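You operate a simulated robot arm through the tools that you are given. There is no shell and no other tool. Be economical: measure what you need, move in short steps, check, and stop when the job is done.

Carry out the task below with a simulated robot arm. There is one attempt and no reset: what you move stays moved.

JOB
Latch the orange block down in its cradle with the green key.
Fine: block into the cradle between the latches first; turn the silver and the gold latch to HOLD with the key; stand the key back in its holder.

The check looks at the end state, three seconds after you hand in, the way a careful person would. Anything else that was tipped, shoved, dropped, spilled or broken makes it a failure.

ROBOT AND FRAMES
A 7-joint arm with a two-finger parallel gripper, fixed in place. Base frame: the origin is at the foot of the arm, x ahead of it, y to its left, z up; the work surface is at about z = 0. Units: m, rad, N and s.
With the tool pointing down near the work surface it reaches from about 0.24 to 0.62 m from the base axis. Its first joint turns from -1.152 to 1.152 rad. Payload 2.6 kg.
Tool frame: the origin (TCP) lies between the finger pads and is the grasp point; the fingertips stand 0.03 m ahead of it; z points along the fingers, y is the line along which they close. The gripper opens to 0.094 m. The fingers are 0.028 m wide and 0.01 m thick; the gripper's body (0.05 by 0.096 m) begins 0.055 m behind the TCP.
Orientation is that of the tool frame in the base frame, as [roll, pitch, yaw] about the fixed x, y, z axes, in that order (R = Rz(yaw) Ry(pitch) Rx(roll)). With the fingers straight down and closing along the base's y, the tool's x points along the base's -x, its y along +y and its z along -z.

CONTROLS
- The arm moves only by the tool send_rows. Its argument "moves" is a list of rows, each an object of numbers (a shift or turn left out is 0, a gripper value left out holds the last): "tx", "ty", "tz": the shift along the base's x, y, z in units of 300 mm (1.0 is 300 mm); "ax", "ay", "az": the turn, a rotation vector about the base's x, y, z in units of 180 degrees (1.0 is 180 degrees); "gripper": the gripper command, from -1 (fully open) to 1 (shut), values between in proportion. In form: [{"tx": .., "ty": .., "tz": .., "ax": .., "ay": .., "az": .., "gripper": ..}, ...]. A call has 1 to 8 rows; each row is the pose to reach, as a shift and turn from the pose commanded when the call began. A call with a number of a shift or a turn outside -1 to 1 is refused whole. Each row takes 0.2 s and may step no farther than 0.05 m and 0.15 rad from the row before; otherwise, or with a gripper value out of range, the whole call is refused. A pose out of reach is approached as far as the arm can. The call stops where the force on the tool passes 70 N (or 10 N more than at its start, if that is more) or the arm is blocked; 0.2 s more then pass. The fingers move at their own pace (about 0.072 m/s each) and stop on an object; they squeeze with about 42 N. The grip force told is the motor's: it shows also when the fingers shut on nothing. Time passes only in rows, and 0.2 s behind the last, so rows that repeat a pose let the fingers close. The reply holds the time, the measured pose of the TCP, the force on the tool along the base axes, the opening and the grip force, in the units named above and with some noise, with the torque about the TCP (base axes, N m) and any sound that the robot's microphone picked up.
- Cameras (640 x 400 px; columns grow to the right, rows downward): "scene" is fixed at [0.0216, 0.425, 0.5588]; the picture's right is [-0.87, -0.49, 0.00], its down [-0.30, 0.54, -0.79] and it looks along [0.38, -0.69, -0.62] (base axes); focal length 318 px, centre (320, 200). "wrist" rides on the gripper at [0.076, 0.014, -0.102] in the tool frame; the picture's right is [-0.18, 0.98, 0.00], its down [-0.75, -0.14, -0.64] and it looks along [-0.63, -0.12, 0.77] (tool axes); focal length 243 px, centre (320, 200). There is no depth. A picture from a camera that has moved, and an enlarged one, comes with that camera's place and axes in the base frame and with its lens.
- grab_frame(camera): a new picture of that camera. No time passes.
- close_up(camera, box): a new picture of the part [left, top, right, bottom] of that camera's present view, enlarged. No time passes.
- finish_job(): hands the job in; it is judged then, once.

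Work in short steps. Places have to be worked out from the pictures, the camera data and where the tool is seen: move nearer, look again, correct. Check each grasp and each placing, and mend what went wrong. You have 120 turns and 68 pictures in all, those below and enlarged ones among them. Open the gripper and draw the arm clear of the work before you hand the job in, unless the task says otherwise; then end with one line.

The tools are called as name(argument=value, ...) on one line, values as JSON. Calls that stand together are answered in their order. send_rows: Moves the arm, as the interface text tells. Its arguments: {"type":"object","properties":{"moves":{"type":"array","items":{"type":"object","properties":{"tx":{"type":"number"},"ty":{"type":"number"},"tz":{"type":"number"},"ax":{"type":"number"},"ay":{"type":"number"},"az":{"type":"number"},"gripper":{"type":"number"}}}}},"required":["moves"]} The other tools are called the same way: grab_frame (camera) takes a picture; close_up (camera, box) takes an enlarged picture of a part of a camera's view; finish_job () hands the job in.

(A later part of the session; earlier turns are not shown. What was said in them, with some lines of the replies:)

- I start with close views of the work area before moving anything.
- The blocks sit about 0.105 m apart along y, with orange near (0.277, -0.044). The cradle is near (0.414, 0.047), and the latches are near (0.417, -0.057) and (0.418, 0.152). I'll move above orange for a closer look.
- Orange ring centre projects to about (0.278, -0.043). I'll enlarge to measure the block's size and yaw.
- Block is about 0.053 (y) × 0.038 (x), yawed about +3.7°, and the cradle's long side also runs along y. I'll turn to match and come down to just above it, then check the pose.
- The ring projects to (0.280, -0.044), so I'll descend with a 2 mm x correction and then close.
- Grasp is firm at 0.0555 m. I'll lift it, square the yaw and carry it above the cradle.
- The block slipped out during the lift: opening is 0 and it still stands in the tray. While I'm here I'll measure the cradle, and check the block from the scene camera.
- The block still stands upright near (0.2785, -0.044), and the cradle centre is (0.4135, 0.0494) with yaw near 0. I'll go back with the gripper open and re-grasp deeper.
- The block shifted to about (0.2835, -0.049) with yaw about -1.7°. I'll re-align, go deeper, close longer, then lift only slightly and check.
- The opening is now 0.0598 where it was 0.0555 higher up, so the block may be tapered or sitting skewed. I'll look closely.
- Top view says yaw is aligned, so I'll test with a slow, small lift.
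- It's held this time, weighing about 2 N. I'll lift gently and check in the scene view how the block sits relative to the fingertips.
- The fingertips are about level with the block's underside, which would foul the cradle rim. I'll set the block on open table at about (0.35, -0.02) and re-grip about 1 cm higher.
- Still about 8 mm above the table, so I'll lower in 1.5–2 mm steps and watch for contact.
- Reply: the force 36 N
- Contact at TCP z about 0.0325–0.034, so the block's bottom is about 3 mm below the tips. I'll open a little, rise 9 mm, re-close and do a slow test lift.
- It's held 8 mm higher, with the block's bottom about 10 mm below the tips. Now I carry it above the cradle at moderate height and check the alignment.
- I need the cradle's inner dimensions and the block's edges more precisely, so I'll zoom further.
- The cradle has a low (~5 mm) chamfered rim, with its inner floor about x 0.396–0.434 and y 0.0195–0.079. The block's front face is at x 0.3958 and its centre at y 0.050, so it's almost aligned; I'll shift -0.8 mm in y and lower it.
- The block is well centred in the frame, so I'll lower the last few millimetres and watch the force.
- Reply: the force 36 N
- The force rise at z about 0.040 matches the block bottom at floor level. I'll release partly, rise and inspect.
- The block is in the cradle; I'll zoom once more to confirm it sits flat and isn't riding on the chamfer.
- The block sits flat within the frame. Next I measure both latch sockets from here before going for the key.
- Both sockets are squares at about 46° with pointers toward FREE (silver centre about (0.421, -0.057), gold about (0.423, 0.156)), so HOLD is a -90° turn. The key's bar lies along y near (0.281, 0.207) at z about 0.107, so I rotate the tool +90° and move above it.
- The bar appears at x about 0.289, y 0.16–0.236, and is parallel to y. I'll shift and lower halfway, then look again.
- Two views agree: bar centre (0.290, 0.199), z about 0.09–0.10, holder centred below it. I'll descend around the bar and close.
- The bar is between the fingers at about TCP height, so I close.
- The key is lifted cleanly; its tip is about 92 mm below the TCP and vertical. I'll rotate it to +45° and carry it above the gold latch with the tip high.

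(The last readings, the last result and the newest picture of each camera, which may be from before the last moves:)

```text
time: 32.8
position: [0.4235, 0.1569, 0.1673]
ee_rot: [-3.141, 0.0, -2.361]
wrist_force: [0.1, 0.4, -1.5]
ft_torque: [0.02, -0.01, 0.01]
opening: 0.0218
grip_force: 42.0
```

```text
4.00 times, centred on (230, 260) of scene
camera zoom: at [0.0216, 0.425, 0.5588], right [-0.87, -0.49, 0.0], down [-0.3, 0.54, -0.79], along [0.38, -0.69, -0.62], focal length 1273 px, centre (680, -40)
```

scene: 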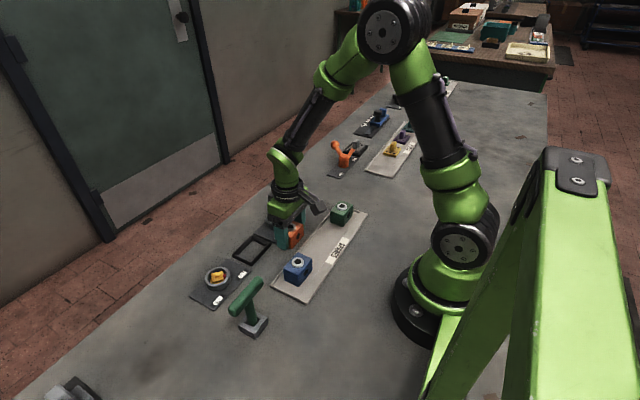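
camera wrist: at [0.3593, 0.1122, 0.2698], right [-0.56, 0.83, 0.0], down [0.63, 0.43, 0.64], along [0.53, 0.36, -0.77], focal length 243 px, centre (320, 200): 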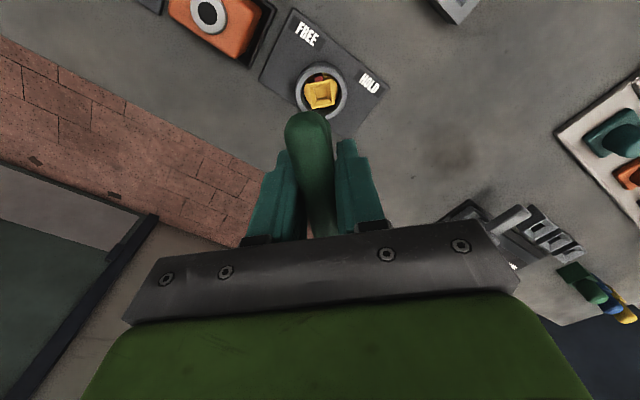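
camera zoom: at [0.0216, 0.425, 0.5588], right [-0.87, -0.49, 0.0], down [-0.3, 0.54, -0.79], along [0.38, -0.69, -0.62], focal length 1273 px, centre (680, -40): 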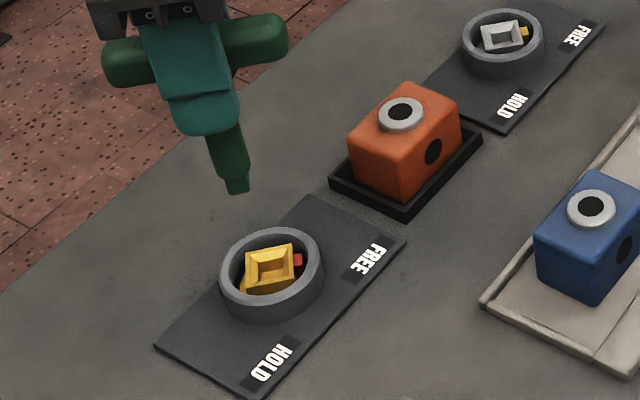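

The view is good. I'll zoom on the socket from this pose, and on the tip, to refine the position.

close_up(camera="wrist", box=[270, 55, 370, 125])

close_up(camera="scene", box=[210, 235, 270, 295])

```text
5.71 times, centred on (320, 90) of wrist
camera zoom: at [0.3593, 0.1122, 0.2698], right [-0.56, 0.83, 0.0], down [0.63, 0.43, 0.64], along [0.53, 0.36, -0.77], focal length 1386 px, centre (320, 829)
```

zoom: 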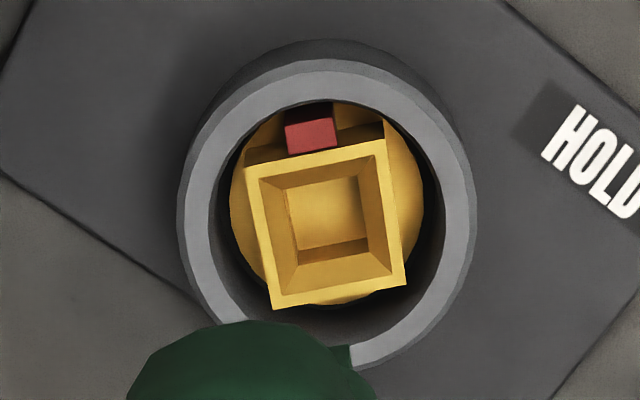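

```text
6.67 times, centred on (240, 265) of scene
camera zoom: at [0.0216, 0.425, 0.5588], right [-0.87, -0.49, 0.0], down [-0.3, 0.54, -0.79], along [0.38, -0.69, -0.62], focal length 2122 px, centre (853, -233)
```

zoom: 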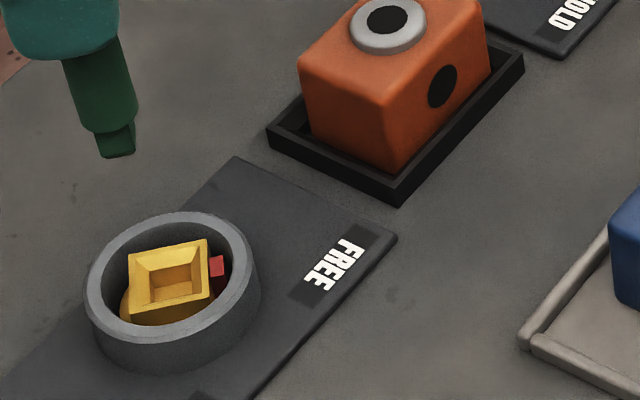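

The socket centre refines to (0.420, 0.1545) with its rim at z about 0.02 and angle 45°. I'll shift there, lower the tip to just above the rim and check in the scene view.

send_rows(moves=[{"tx": -0.012, "ty": -0.008, "tz": -0.06}, {"tx": -0.012, "ty": -0.008, "tz": -0.12}, {"tx": -0.012, "ty": -0.008, "tz": -0.145}, {"tx": -0.012, "ty": -0.008, "tz": -0.145}])

close_up(camera="scene", box=[195, 245, 245, 300])

```text
time: 33.8
position: [0.4203, 0.1552, 0.1248]
ee_rot: [-3.141, 0.0, -2.358]
wrist_force: [0.2, -0.3, -1.7]
ft_torque: [-0.03, 0.01, 0.0]
opening: 0.022
grip_force: 42.0
```

```text
7.27 times, centred on (220, 272) of scene
camera zoom: at [0.0216, 0.425, 0.5588], right [-0.87, -0.49, 0.0], down [-0.3, 0.54, -0.79], along [0.38, -0.69, -0.62], focal length 2315 px, centre (1047, -327)
```

zoom: 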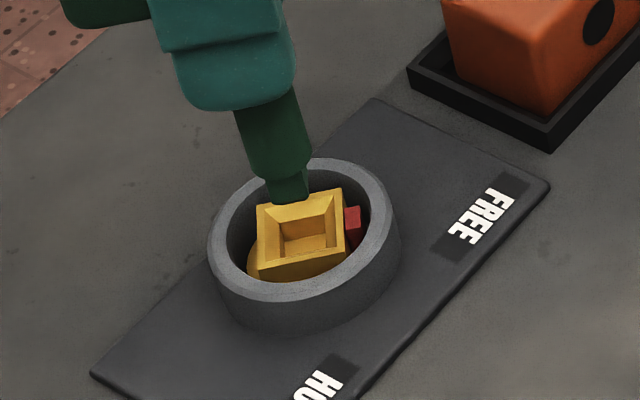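

The tip projects onto the socket within about 1.5 mm. I'll nudge -1 mm in x and insert in small steps, watching the force.

send_rows(moves=[{"tx": -0.004, "tz": -0.015}, {"tx": -0.004, "tz": -0.03}, {"tx": -0.004, "tz": -0.042}, {"tx": -0.004, "tz": -0.052}])

```text
time: 34.8
position: [0.4178, 0.1547, 0.1081]
ee_rot: [3.141, 0.0, -2.357]
wrist_force: [-0.1, 0.4, -1.6]
ft_torque: [0.01, -0.02, -0.04]
opening: 0.022
grip_force: 42.1
```

No contact yet, so I'll go on lowering.

send_rows(moves=[{"tz": -0.01}, {"tz": -0.02}])

close_up(camera="scene", box=[195, 245, 245, 300])

```text
time: 35.4
position: [0.4187, 0.1546, 0.1029]
ee_rot: [3.141, 0.002, -2.359]
wrist_force: [1.2, 1.0, -0.7]
ft_torque: [0.06, -0.07, 0.02]
opening: 0.0219
grip_force: 41.7
```

```text
7.27 times, centred on (220, 272) of scene
camera zoom: at [0.0216, 0.425, 0.5588], right [-0.87, -0.49, 0.0], down [-0.3, 0.54, -0.79], along [0.38, -0.69, -0.62], focal length 2315 px, centre (1047, -327)
```

zoom: 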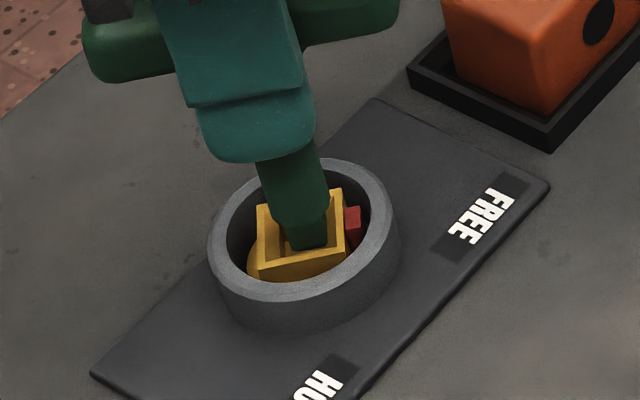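

The tip is inside the funnel, touching lightly. I'll keep going in small steps.

send_rows(moves=[{"tz": -0.007}, {"tz": -0.014}, {"tz": -0.02}])

```text
time: 36.2
position: [0.418, 0.1545, 0.0977]
ee_rot: [-3.141, 0.002, -2.357]
wrist_force: [5.6, 5.7, 1.8]
ft_torque: [0.42, -0.43, -0.01]
opening: 0.0219
grip_force: 42.3
```

The side force pushes the key toward +x/+y, so I'll shift 1.2 mm that way and continue.

send_rows(moves=[{"tx": 0.004, "ty": 0.004}, {"tx": 0.004, "ty": 0.004, "tz": -0.006}, {"tx": 0.004, "ty": 0.004, "tz": -0.012}])

```text
time: 37.0
position: [0.4199, 0.1549, 0.097]
ee_rot: [-3.138, 0.006, -2.359]
wrist_force: [-3.8, -2.0, 34.0]
ft_torque: [-0.26, 0.39, -0.01]
opening: 0.0223
grip_force: 41.8
```

Now 34 N upward: it's either bottomed or caught on the funnel edge, so I'll look.

close_up(camera="scene", box=[195, 245, 245, 300])

```text
7.27 times, centred on (220, 272) of scene
camera zoom: at [0.0214, 0.425, 0.5589], right [-0.87, -0.49, 0.0], down [-0.3, 0.54, -0.79], along [0.38, -0.69, -0.62], focal length 2315 px, centre (1047, -327)
```

zoom: 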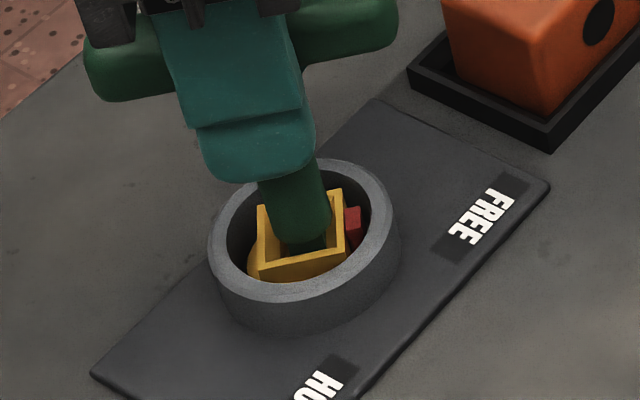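

The square tip is seated, with the round shoulder at the funnel. I'll ease off the downforce by 2 mm and begin turning clockwise (-z), watching the torque.

send_rows(moves=[{"tz": 0.007}, {"tz": 0.007, "az": -0.03}, {"tz": 0.007, "az": -0.06}, {"tz": 0.007, "az": -0.09}])

close_up(camera="scene", box=[195, 245, 245, 300])

```text
time: 38.0
position: [0.4204, 0.1551, 0.097]
ee_rot: [-3.142, 0.003, -2.643]
wrist_force: [2.3, 2.4, 16.2]
ft_torque: [0.21, -0.23, -0.03]
opening: 0.022
grip_force: 41.6
```

```text
7.27 times, centred on (220, 272) of scene
camera zoom: at [0.0215, 0.425, 0.5588], right [-0.87, -0.49, 0.0], down [-0.3, 0.54, -0.79], along [0.38, -0.69, -0.62], focal length 2315 px, centre (1047, -327)
```

zoom: 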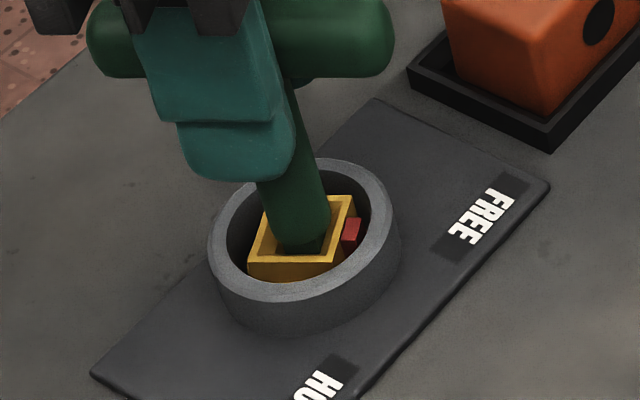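

The latch turns with the key, so I continue.

send_rows(moves=[{"az": -0.045}, {"az": -0.09}, {"az": -0.135}, {"az": -0.18}, {"az": -0.225}, {"az": -0.27}, {"az": -0.315}, {"az": -0.355}])

send_rows(moves=[{"az": -0.02}, {"az": -0.04}, {"az": -0.055}, {"az": -0.055}])

close_up(camera="scene", box=[195, 245, 245, 300])

```text
time: 39.8
position: [0.4199, 0.1532, 0.0962]
ee_rot: [3.141, 0.003, 2.523]
wrist_force: [11.5, -4.5, 8.4]
ft_torque: [-0.4, -0.92, -0.01]
opening: 0.0217
grip_force: 42.3
```

```text
time: 40.8
position: [0.419, 0.1538, 0.0955]
ee_rot: [3.141, 0.002, 2.356]
wrist_force: [11.6, -8.8, 8.7]
ft_torque: [-0.72, -0.82, -0.01]
opening: 0.0217
grip_force: 42.8
```

```text
7.27 times, centred on (220, 272) of scene
camera zoom: at [0.0215, 0.425, 0.5588], right [-0.87, -0.49, 0.0], down [-0.3, 0.54, -0.79], along [0.38, -0.69, -0.62], focal length 2315 px, centre (1047, -327)
```

zoom: 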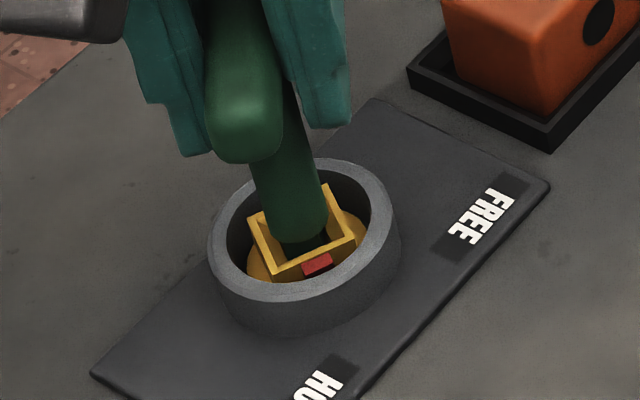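

The tool turned 90°, but the latch's square reads about -28° rather than -45°, so it's lagging through play in the fit. I'll turn about 12° more and compare.

send_rows(moves=[{"az": -0.025}, {"az": -0.05}, {"az": -0.07}, {"az": -0.07}])

close_up(camera="scene", box=[195, 245, 245, 300])

```text
time: 41.8
position: [0.4193, 0.1557, 0.0946]
ee_rot: [-3.141, 0.001, 2.133]
wrist_force: [7.8, -9.9, 7.9]
ft_torque: [-0.78, -0.61, 0.03]
opening: 0.0218
grip_force: 41.6
```

```text
7.27 times, centred on (220, 272) of scene
camera zoom: at [0.0215, 0.425, 0.5588], right [-0.87, -0.49, 0.0], down [-0.3, 0.54, -0.79], along [0.38, -0.69, -0.62], focal length 2315 px, centre (1047, -327)
```

zoom: 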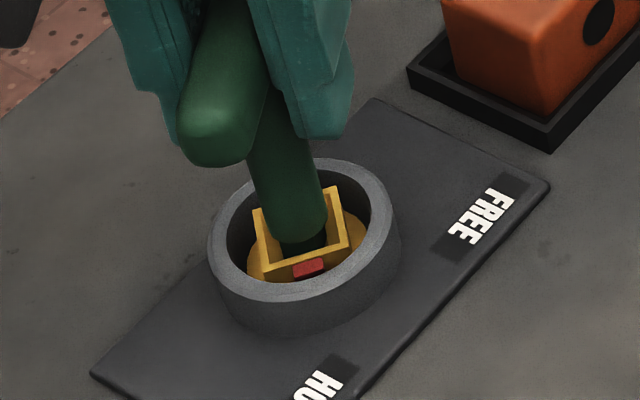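

The latch followed to about -39°. I'll turn about 7° more and compare with the starting outline.

send_rows(moves=[{"az": -0.02}, {"az": -0.04}, {"az": -0.04}])

close_up(camera="scene", box=[195, 245, 245, 300])

```text
time: 42.6
position: [0.4189, 0.1537, 0.0956]
ee_rot: [3.141, 0.002, 2.009]
wrist_force: [5.7, -11.2, 13.5]
ft_torque: [-0.85, -0.39, 0.01]
opening: 0.022
grip_force: 41.9
```

```text
7.27 times, centred on (220, 272) of scene
camera zoom: at [0.0215, 0.425, 0.5588], right [-0.87, -0.49, 0.0], down [-0.3, 0.54, -0.79], along [0.38, -0.69, -0.62], focal length 2315 px, centre (1047, -327)
```

zoom: 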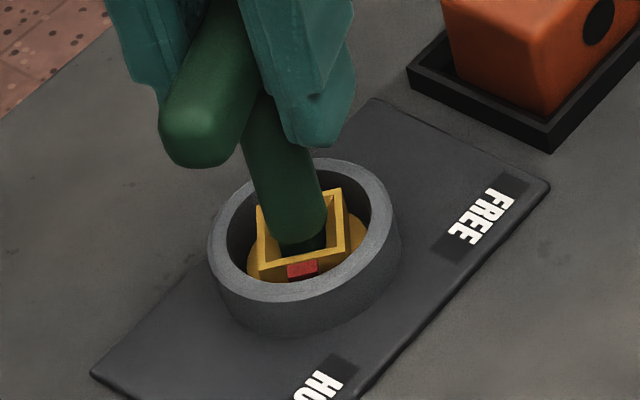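

Almost at the original outline rotated by 90°. I'll turn a last 4°, then check.

send_rows(moves=[{"az": -0.022}, {"az": -0.022}])

close_up(camera="scene", box=[195, 245, 245, 300])

```text
time: 43.2
position: [0.4191, 0.1547, 0.0958]
ee_rot: [3.141, 0.001, 1.943]
wrist_force: [6.4, -11.1, 13.3]
ft_torque: [-0.85, -0.45, 0.17]
opening: 0.0219
grip_force: 42.3
```

```text
7.27 times, centred on (220, 272) of scene
camera zoom: at [0.0215, 0.425, 0.5588], right [-0.87, -0.49, 0.0], down [-0.3, 0.54, -0.79], along [0.38, -0.69, -0.62], focal length 2315 px, centre (1047, -327)
```

zoom: 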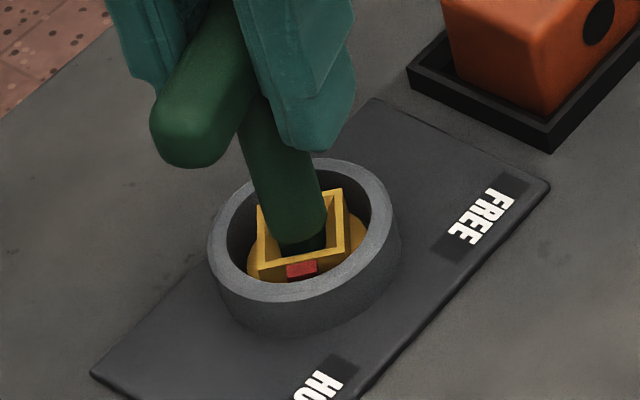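

Torque appeared (0.17) and the latch stopped moving, so gold is at its HOLD stop. I'll back off 8° to free the fit, then lift straight out.

send_rows(moves=[{"az": 0.045}, {"az": 0.045, "tz": 0.03}, {"az": 0.045, "tz": 0.06}, {"az": 0.045, "tz": 0.12}, {"az": 0.045, "tz": 0.2}, {"az": 0.045, "tz": 0.27}])

close_up(camera="scene", box=[180, 205, 280, 305])

```text
time: 44.6
position: [0.4189, 0.1569, 0.176]
ee_rot: [3.141, 0.001, 2.082]
wrist_force: [-0.3, -0.9, -1.6]
ft_torque: [0.01, -0.01, 0.0]
opening: 0.0219
grip_force: 41.7
```

```text
4.00 times, centred on (230, 255) of scene
camera zoom: at [0.0216, 0.425, 0.5588], right [-0.87, -0.49, 0.0], down [-0.3, 0.54, -0.79], along [0.38, -0.69, -0.62], focal length 1273 px, centre (680, -20)
```

zoom: 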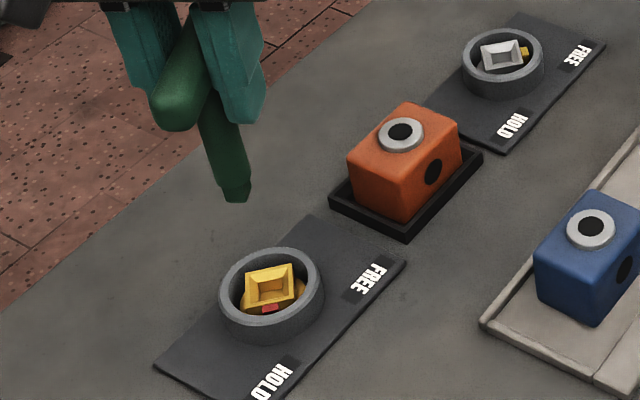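

Gold's pointer now faces HOLD and the key is out and straight. I'll carry it over to silver while rotating back to +45°.

send_rows(moves=[{"ty": -0.08, "az": 0.046}, {"ty": -0.17, "az": 0.092}, {"ty": -0.26, "az": 0.138}, {"ty": -0.35, "az": 0.184}, {"ty": -0.44, "az": 0.23}, {"ty": -0.53, "az": 0.276}, {"ty": -0.62, "az": 0.322}, {"ty": -0.705, "az": 0.368}])

send_rows(moves=[{"az": 0.046}, {"az": 0.092}, {"az": 0.138}, {"az": 0.184}, {"az": 0.219}, {"az": 0.219}])

close_up(camera="wrist", box=[270, 55, 370, 125])

```text
time: 46.4
position: [0.4197, -0.0563, 0.1771]
ee_rot: [3.142, -0.001, -3.045]
wrist_force: [0.0, 0.6, -2.1]
ft_torque: [-0.06, -0.01, 0.02]
opening: 0.022
grip_force: 41.9
```

```text
time: 47.8
position: [0.4199, -0.056, 0.1766]
ee_rot: [3.141, 0.001, -2.354]
wrist_force: [0.9, -0.2, -1.5]
ft_torque: [0.0, 0.02, 0.01]
opening: 0.0217
grip_force: 41.8
```

```text
5.71 times, centred on (320, 90) of wrist
camera zoom: at [0.3557, -0.101, 0.28], right [-0.57, 0.82, 0.0], down [0.63, 0.43, 0.64], along [0.53, 0.36, -0.77], focal length 1386 px, centre (320, 829)
```

zoom: 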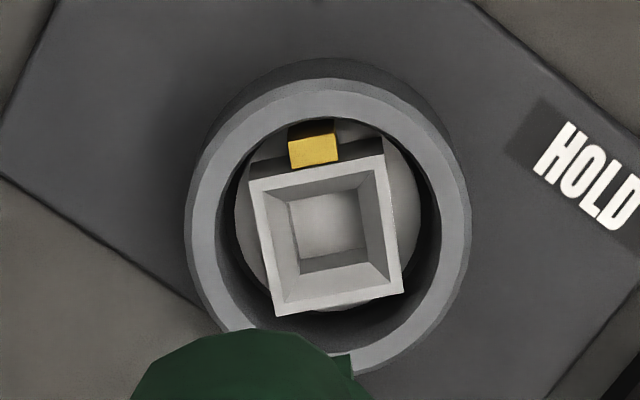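

The silver socket centre works out at (0.4195, -0.056), almost exactly under the TCP. I'll lower in stages.

send_rows(moves=[{"tx": -0.001, "tz": -0.08}, {"tx": -0.001, "tz": -0.14}, {"tx": -0.001, "tz": -0.19}, {"tx": -0.001, "tz": -0.215}, {"tx": -0.001, "tz": -0.23}, {"tx": -0.001, "tz": -0.24}])

close_up(camera="scene", box=[250, 190, 300, 245])

```text
time: 49.2
position: [0.4182, -0.056, 0.1049]
ee_rot: [-3.141, 0.0, -2.36]
wrist_force: [-0.4, -0.2, -1.4]
ft_torque: [0.01, -0.03, 0.03]
opening: 0.0219
grip_force: 41.6
```

```text
7.27 times, centred on (275, 218) of scene
camera zoom: at [0.0216, 0.425, 0.5588], right [-0.87, -0.49, 0.0], down [-0.3, 0.54, -0.79], along [0.38, -0.69, -0.62], focal length 2315 px, centre (647, 73)
```

zoom: 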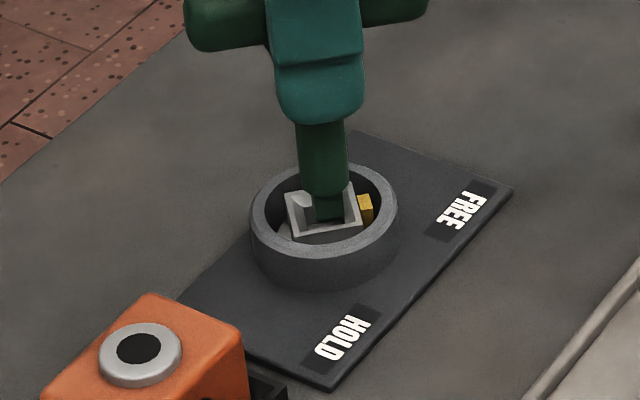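

The tip is in the funnel with no side force, so I continue down gently.

send_rows(moves=[{"tz": -0.008}, {"tz": -0.016}, {"tz": -0.024}])

```text
time: 50.0
position: [0.4175, -0.0556, 0.0991]
ee_rot: [-3.141, -0.001, -2.358]
wrist_force: [0.0, 0.3, -1.5]
ft_torque: [-0.01, 0.03, -0.04]
opening: 0.022
grip_force: 41.4
```

send_rows(moves=[{"tz": -0.005}, {"tz": -0.01}, {"tz": -0.014}])

```text
time: 50.8
position: [0.4196, -0.0572, 0.0964]
ee_rot: [-3.139, 0.002, -2.357]
wrist_force: [-7.4, 0.5, 27.5]
ft_torque: [-0.12, 0.64, -0.01]
opening: 0.0219
grip_force: 42.0
```

It seated at the same height as gold (0.0964). I'll ease off 2 mm and turn clockwise in two calls, then check.

send_rows(moves=[{"tz": 0.007}, {"tz": 0.007, "az": -0.045}, {"tz": 0.007, "az": -0.09}, {"tz": 0.007, "az": -0.135}, {"tz": 0.007, "az": -0.18}, {"tz": 0.007, "az": -0.225}, {"tz": 0.007, "az": -0.27}, {"tz": 0.007, "az": -0.315}])

send_rows(moves=[{"az": -0.045}, {"az": -0.09}, {"az": -0.135}, {"az": -0.18}, {"az": -0.225}, {"az": -0.225}])

close_up(camera="scene", box=[250, 190, 300, 245])

```text
time: 52.6
position: [0.4179, -0.0555, 0.096]
ee_rot: [-3.14, -0.001, 2.932]
wrist_force: [-0.5, 0.9, 11.0]
ft_torque: [0.09, 0.09, 0.0]
opening: 0.0218
grip_force: 42.2
```

```text
time: 54.0
position: [0.4187, -0.0548, 0.0957]
ee_rot: [-3.141, -0.002, 2.227]
wrist_force: [1.9, 8.6, 6.5]
ft_torque: [0.62, -0.18, 0.0]
opening: 0.0222
grip_force: 41.6
```

```text
7.27 times, centred on (275, 218) of scene
camera zoom: at [0.0215, 0.425, 0.5588], right [-0.87, -0.49, 0.0], down [-0.3, 0.54, -0.79], along [0.38, -0.69, -0.62], focal length 2315 px, centre (647, 73)
```

zoom: 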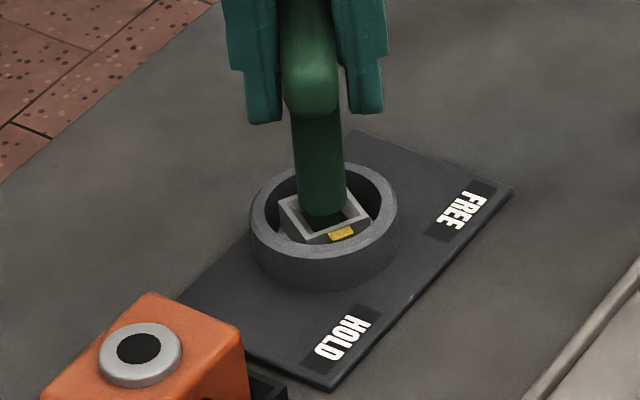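

The latch lags by the same play, so I'll continue about 14° and watch for the stop torque.

send_rows(moves=[{"az": -0.03}, {"az": -0.055}, {"az": -0.08}, {"az": -0.08}])

send_rows(moves=[{"az": -0.015}, {"az": -0.025}, {"az": -0.025}])

close_up(camera="scene", box=[250, 190, 300, 245])

```text
time: 55.0
position: [0.4178, -0.0552, 0.0966]
ee_rot: [3.14, -0.002, 1.974]
wrist_force: [-1.6, 12.6, 11.8]
ft_torque: [0.99, 0.17, 0.03]
opening: 0.0216
grip_force: 42.2
```

```text
time: 55.8
position: [0.4198, -0.0563, 0.0958]
ee_rot: [3.14, 0.001, 1.9]
wrist_force: [0.7, 13.1, 9.8]
ft_torque: [1.05, 0.1, 0.34]
opening: 0.0219
grip_force: 41.8
```

```text
7.27 times, centred on (275, 218) of scene
camera zoom: at [0.0215, 0.425, 0.5588], right [-0.87, -0.49, 0.0], down [-0.3, 0.54, -0.79], along [0.38, -0.69, -0.62], focal length 2315 px, centre (647, 73)
```

zoom: 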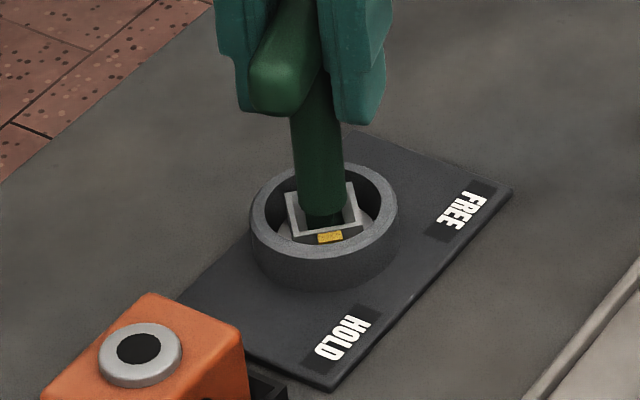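

Silver is at its stop too (0.34 N m) and the outline matches a 90° turn. I'll back off 8°, lift out, and begin rotating and carrying back to the holder.

send_rows(moves=[{"az": 0.045}, {"az": 0.045, "tz": 0.03}, {"az": 0.045, "tz": 0.06}, {"az": 0.045, "tz": 0.14}, {"az": 0.045, "tz": 0.22}, {"az": 0.045, "tz": 0.3}, {"az": 0.09, "tz": 0.3}])

send_rows(moves=[{"az": 0.046, "tx": -0.02, "ty": 0.06}, {"az": 0.092, "tx": -0.05, "ty": 0.12}, {"az": 0.138, "tx": -0.08, "ty": 0.18}, {"az": 0.184, "tx": -0.11, "ty": 0.24}, {"az": 0.23, "tx": -0.14, "ty": 0.3}, {"az": 0.276, "tx": -0.18, "ty": 0.37}, {"az": 0.322, "tx": -0.22, "ty": 0.44}, {"az": 0.368, "tx": -0.26, "ty": 0.51}])

send_rows(moves=[{"az": 0.046, "tx": -0.03, "ty": 0.06}, {"az": 0.092, "tx": -0.07, "ty": 0.12}, {"az": 0.138, "tx": -0.11, "ty": 0.19}, {"az": 0.184, "tx": -0.14, "ty": 0.26}, {"az": 0.23, "tx": -0.165, "ty": 0.34}, {"az": 0.276, "tx": -0.165, "ty": 0.34}, {"az": 0.322, "tx": -0.165, "ty": 0.34}, {"az": 0.368, "tx": -0.165, "ty": 0.34}])

```text
time: 57.4
position: [0.4181, -0.0555, 0.1856]
ee_rot: [-3.14, -0.001, 2.182]
wrist_force: [-0.2, 0.7, -1.4]
ft_torque: [-0.01, 0.03, 0.01]
opening: 0.0219
grip_force: 42.0
```

```text
time: 59.2
position: [0.34, 0.0956, 0.1846]
ee_rot: [3.141, 0.001, -2.942]
wrist_force: [-1.0, -0.4, -2.0]
ft_torque: [-0.02, -0.03, 0.04]
opening: 0.0221
grip_force: 41.9
```

```text
time: 61.0
position: [0.2907, 0.1994, 0.1845]
ee_rot: [3.141, 0.0, -1.786]
wrist_force: [-0.1, -0.3, -1.4]
ft_torque: [-0.02, -0.01, -0.02]
opening: 0.022
grip_force: 42.2
```

I'll finish the rotation to the pick-up yaw and lower to just above the holder, then check.

send_rows(moves=[{"az": 0.035}, {"az": 0.0684, "ty": 0.003}, {"az": 0.0684, "ty": 0.003, "tz": -0.1}, {"az": 0.0684, "ty": 0.003, "tz": -0.18}, {"az": 0.0684, "ty": 0.003, "tz": -0.18}])

close_up(camera="scene", box=[220, 280, 280, 345])

```text
time: 62.2
position: [0.29, 0.1992, 0.1304]
ee_rot: [3.141, 0.001, -1.573]
wrist_force: [0.0, -0.4, -1.5]
ft_torque: [0.03, -0.01, 0.0]
opening: 0.022
grip_force: 42.0
```

```text
6.15 times, centred on (250, 312) of scene
camera zoom: at [0.0216, 0.425, 0.5588], right [-0.87, -0.49, 0.0], down [-0.3, 0.54, -0.79], along [0.38, -0.69, -0.62], focal length 1959 px, centre (751, -492)
```

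zoom: 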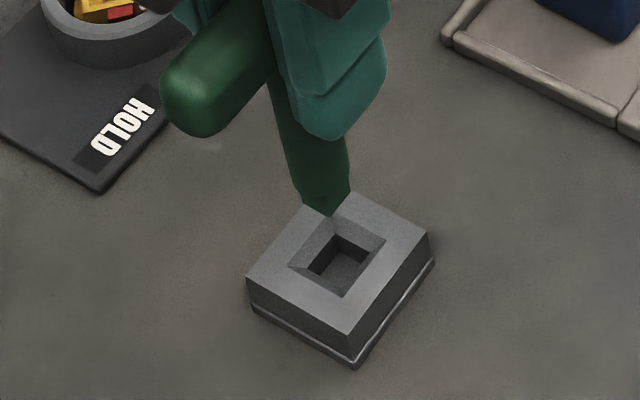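

The tip is right above the hole, about 1.5 mm short in y compared with pick-up. I'll correct that and lower in steps.

send_rows(moves=[{"ty": 0.005, "tz": -0.03}, {"ty": 0.005, "tz": -0.06}, {"ty": 0.005, "tz": -0.08}, {"ty": 0.005, "tz": -0.095}])

```text
time: 63.2
position: [0.2908, 0.2004, 0.1036]
ee_rot: [3.141, 0.001, -1.575]
wrist_force: [-0.1, 0.3, -1.8]
ft_torque: [-0.01, -0.02, 0.01]
opening: 0.0221
grip_force: 41.4
```

send_rows(moves=[{"tz": -0.01}, {"tz": -0.018}, {"tz": -0.026}])

```text
time: 64.0
position: [0.2906, 0.2008, 0.095]
ee_rot: [-3.141, 0.0, -1.571]
wrist_force: [-0.1, 0.4, -1.5]
ft_torque: [0.01, -0.02, 0.0]
opening: 0.0218
grip_force: 42.2
```

send_rows(moves=[{"tz": -0.004}, {"tz": -0.008}])

```text
time: 64.6
position: [0.2905, 0.2012, 0.0934]
ee_rot: [-3.141, 0.0, -1.577]
wrist_force: [-0.9, -0.1, 1.2]
ft_torque: [-0.03, 0.1, 0.01]
opening: 0.0219
grip_force: 42.0
```

The weight has been taken up, so the key is standing in its holder. I'll open, rise straight up and look.

send_rows(moves=[{"gripper": -0.2}, {"gripper": -1}, {"gripper": -1}, {"tz": 0.1}, {"tz": 0.23}, {"tz": 0.36}, {"tz": 0.45}])

grab_frame(camera="scene")

close_up(camera="scene", box=[180, 200, 320, 345])

```text
time: 66.2
position: [0.2891, 0.2005, 0.2285]
ee_rot: [3.138, 0.0, -1.575]
wrist_force: [-0.7, 0.1, 0.4]
ft_torque: [-0.01, 0.0, -0.02]
opening: 0.094
grip_force: 0.0
```

```text
10 pictures are left
```

scene: 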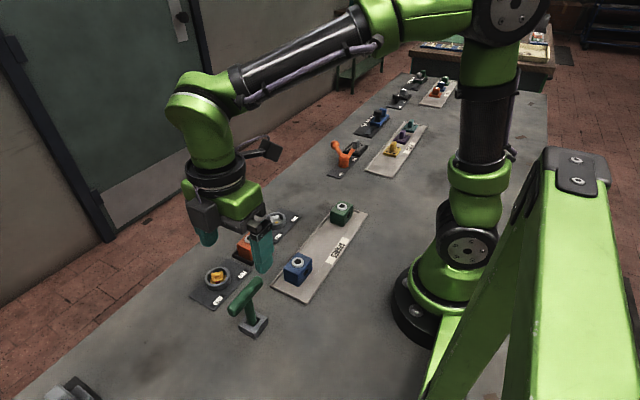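

```text
2.76 times, centred on (250, 272) of scene
camera zoom: at [0.0216, 0.425, 0.5588], right [-0.87, -0.49, 0.0], down [-0.3, 0.54, -0.79], along [0.38, -0.69, -0.62], focal length 878 px, centre (513, 0)
```

zoom: 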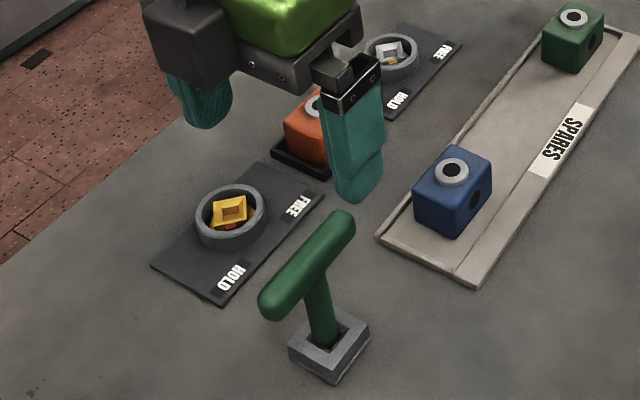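

The key stands in its holder as at the start. I'll draw the arm clear, rotated back to az 0, so the latches and block can be checked from above.

send_rows(moves=[{"tz": 0.1, "az": -0.046}, {"tz": 0.2, "az": -0.092, "ty": -0.04}, {"tz": 0.25, "az": -0.138, "ty": -0.1, "tx": 0.03}, {"tz": 0.25, "az": -0.184, "ty": -0.18, "tx": 0.06}, {"tz": 0.25, "az": -0.23, "ty": -0.26, "tx": 0.1}, {"tz": 0.25, "az": -0.276, "ty": -0.34, "tx": 0.15}, {"tz": 0.25, "az": -0.322, "ty": -0.42, "tx": 0.2}, {"tz": 0.25, "az": -0.368, "ty": -0.5, "tx": 0.26}])

send_rows(moves=[{"az": -0.045}, {"az": -0.09}, {"az": -0.132}, {"az": -0.132}])

close_up(camera="wrist", box=[180, 30, 500, 200])

close_up(camera="scene", box=[180, 190, 380, 345])

```text
time: 68.0
position: [0.3694, 0.0521, 0.3025]
ee_rot: [-3.141, -0.001, -2.733]
wrist_force: [-0.1, 0.2, 0.0]
ft_torque: [0.01, -0.03, 0.0]
opening: 0.094
grip_force: 0.0
```

```text
time: 69.0
position: [0.3695, 0.0498, 0.3014]
ee_rot: [-3.141, -0.001, 3.135]
wrist_force: [0.3, 0.2, 0.4]
ft_torque: [0.01, -0.01, -0.01]
opening: 0.094
grip_force: 0.1
```

```text
2.00 times, centred on (340, 115) of wrist
camera zoom: at [0.2929, 0.0648, 0.405], right [0.19, 0.98, 0.0], down [0.75, -0.15, 0.64], along [0.63, -0.12, -0.77], focal length 485 px, centre (280, 370)
```

zoom: 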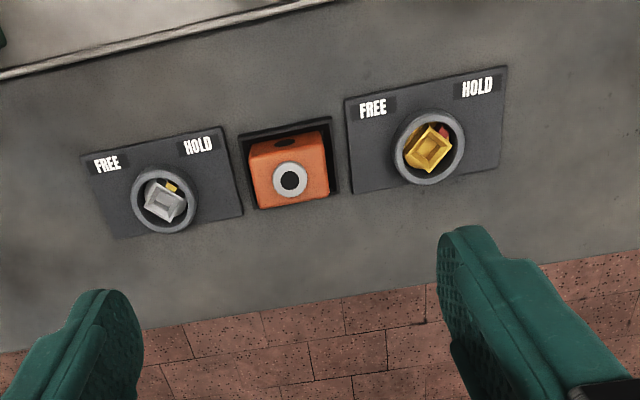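

```text
2.58 times, centred on (280, 268) of scene
camera zoom: at [0.0216, 0.425, 0.5588], right [-0.87, -0.49, 0.0], down [-0.3, 0.54, -0.79], along [0.38, -0.69, -0.62], focal length 822 px, centre (423, 26)
```

zoom: 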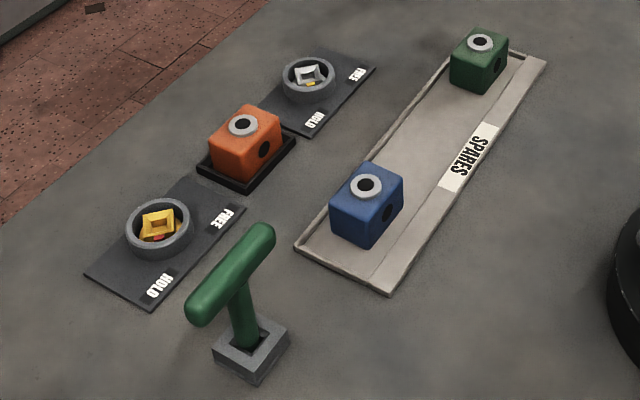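

Both pointers face HOLD. One close check of each latch angle before I hand in.

close_up(camera="wrist", box=[220, 85, 310, 150])

close_up(camera="wrist", box=[350, 60, 440, 125])

```text
6.15 times, centred on (265, 118) of wrist
camera zoom: at [0.2929, 0.0648, 0.405], right [0.19, 0.98, 0.0], down [0.75, -0.15, 0.64], along [0.63, -0.12, -0.77], focal length 1493 px, centre (658, 708)
```

zoom: 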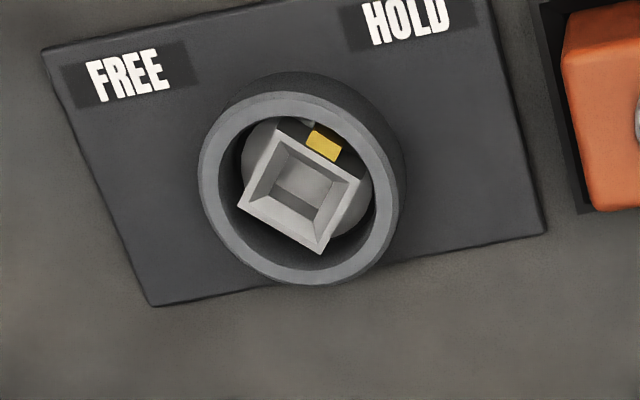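

```text
6.15 times, centred on (395, 92) of wrist
camera zoom: at [0.2929, 0.0648, 0.405], right [0.19, 0.98, 0.0], down [0.75, -0.15, 0.64], along [0.63, -0.12, -0.77], focal length 1493 px, centre (-142, 862)
```

zoom: 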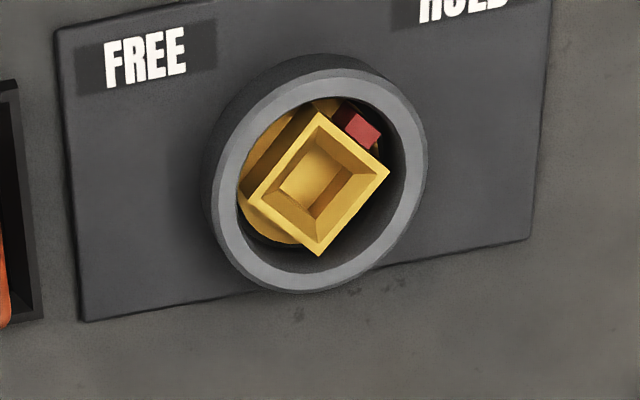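

Both latches sit exactly a quarter turn from FREE with their pointers at HOLD. The block is seated, the key is standing in its holder and the arm is clear, so I hand in.

finish_job()

```text
The job is handed in.
```

The orange block is in its cradle, both latches are turned to HOLD, the key is standing back in its holder, and I've handed the job in; the block slipped back into its tray on my first grasp, but nothing else was disturbed.
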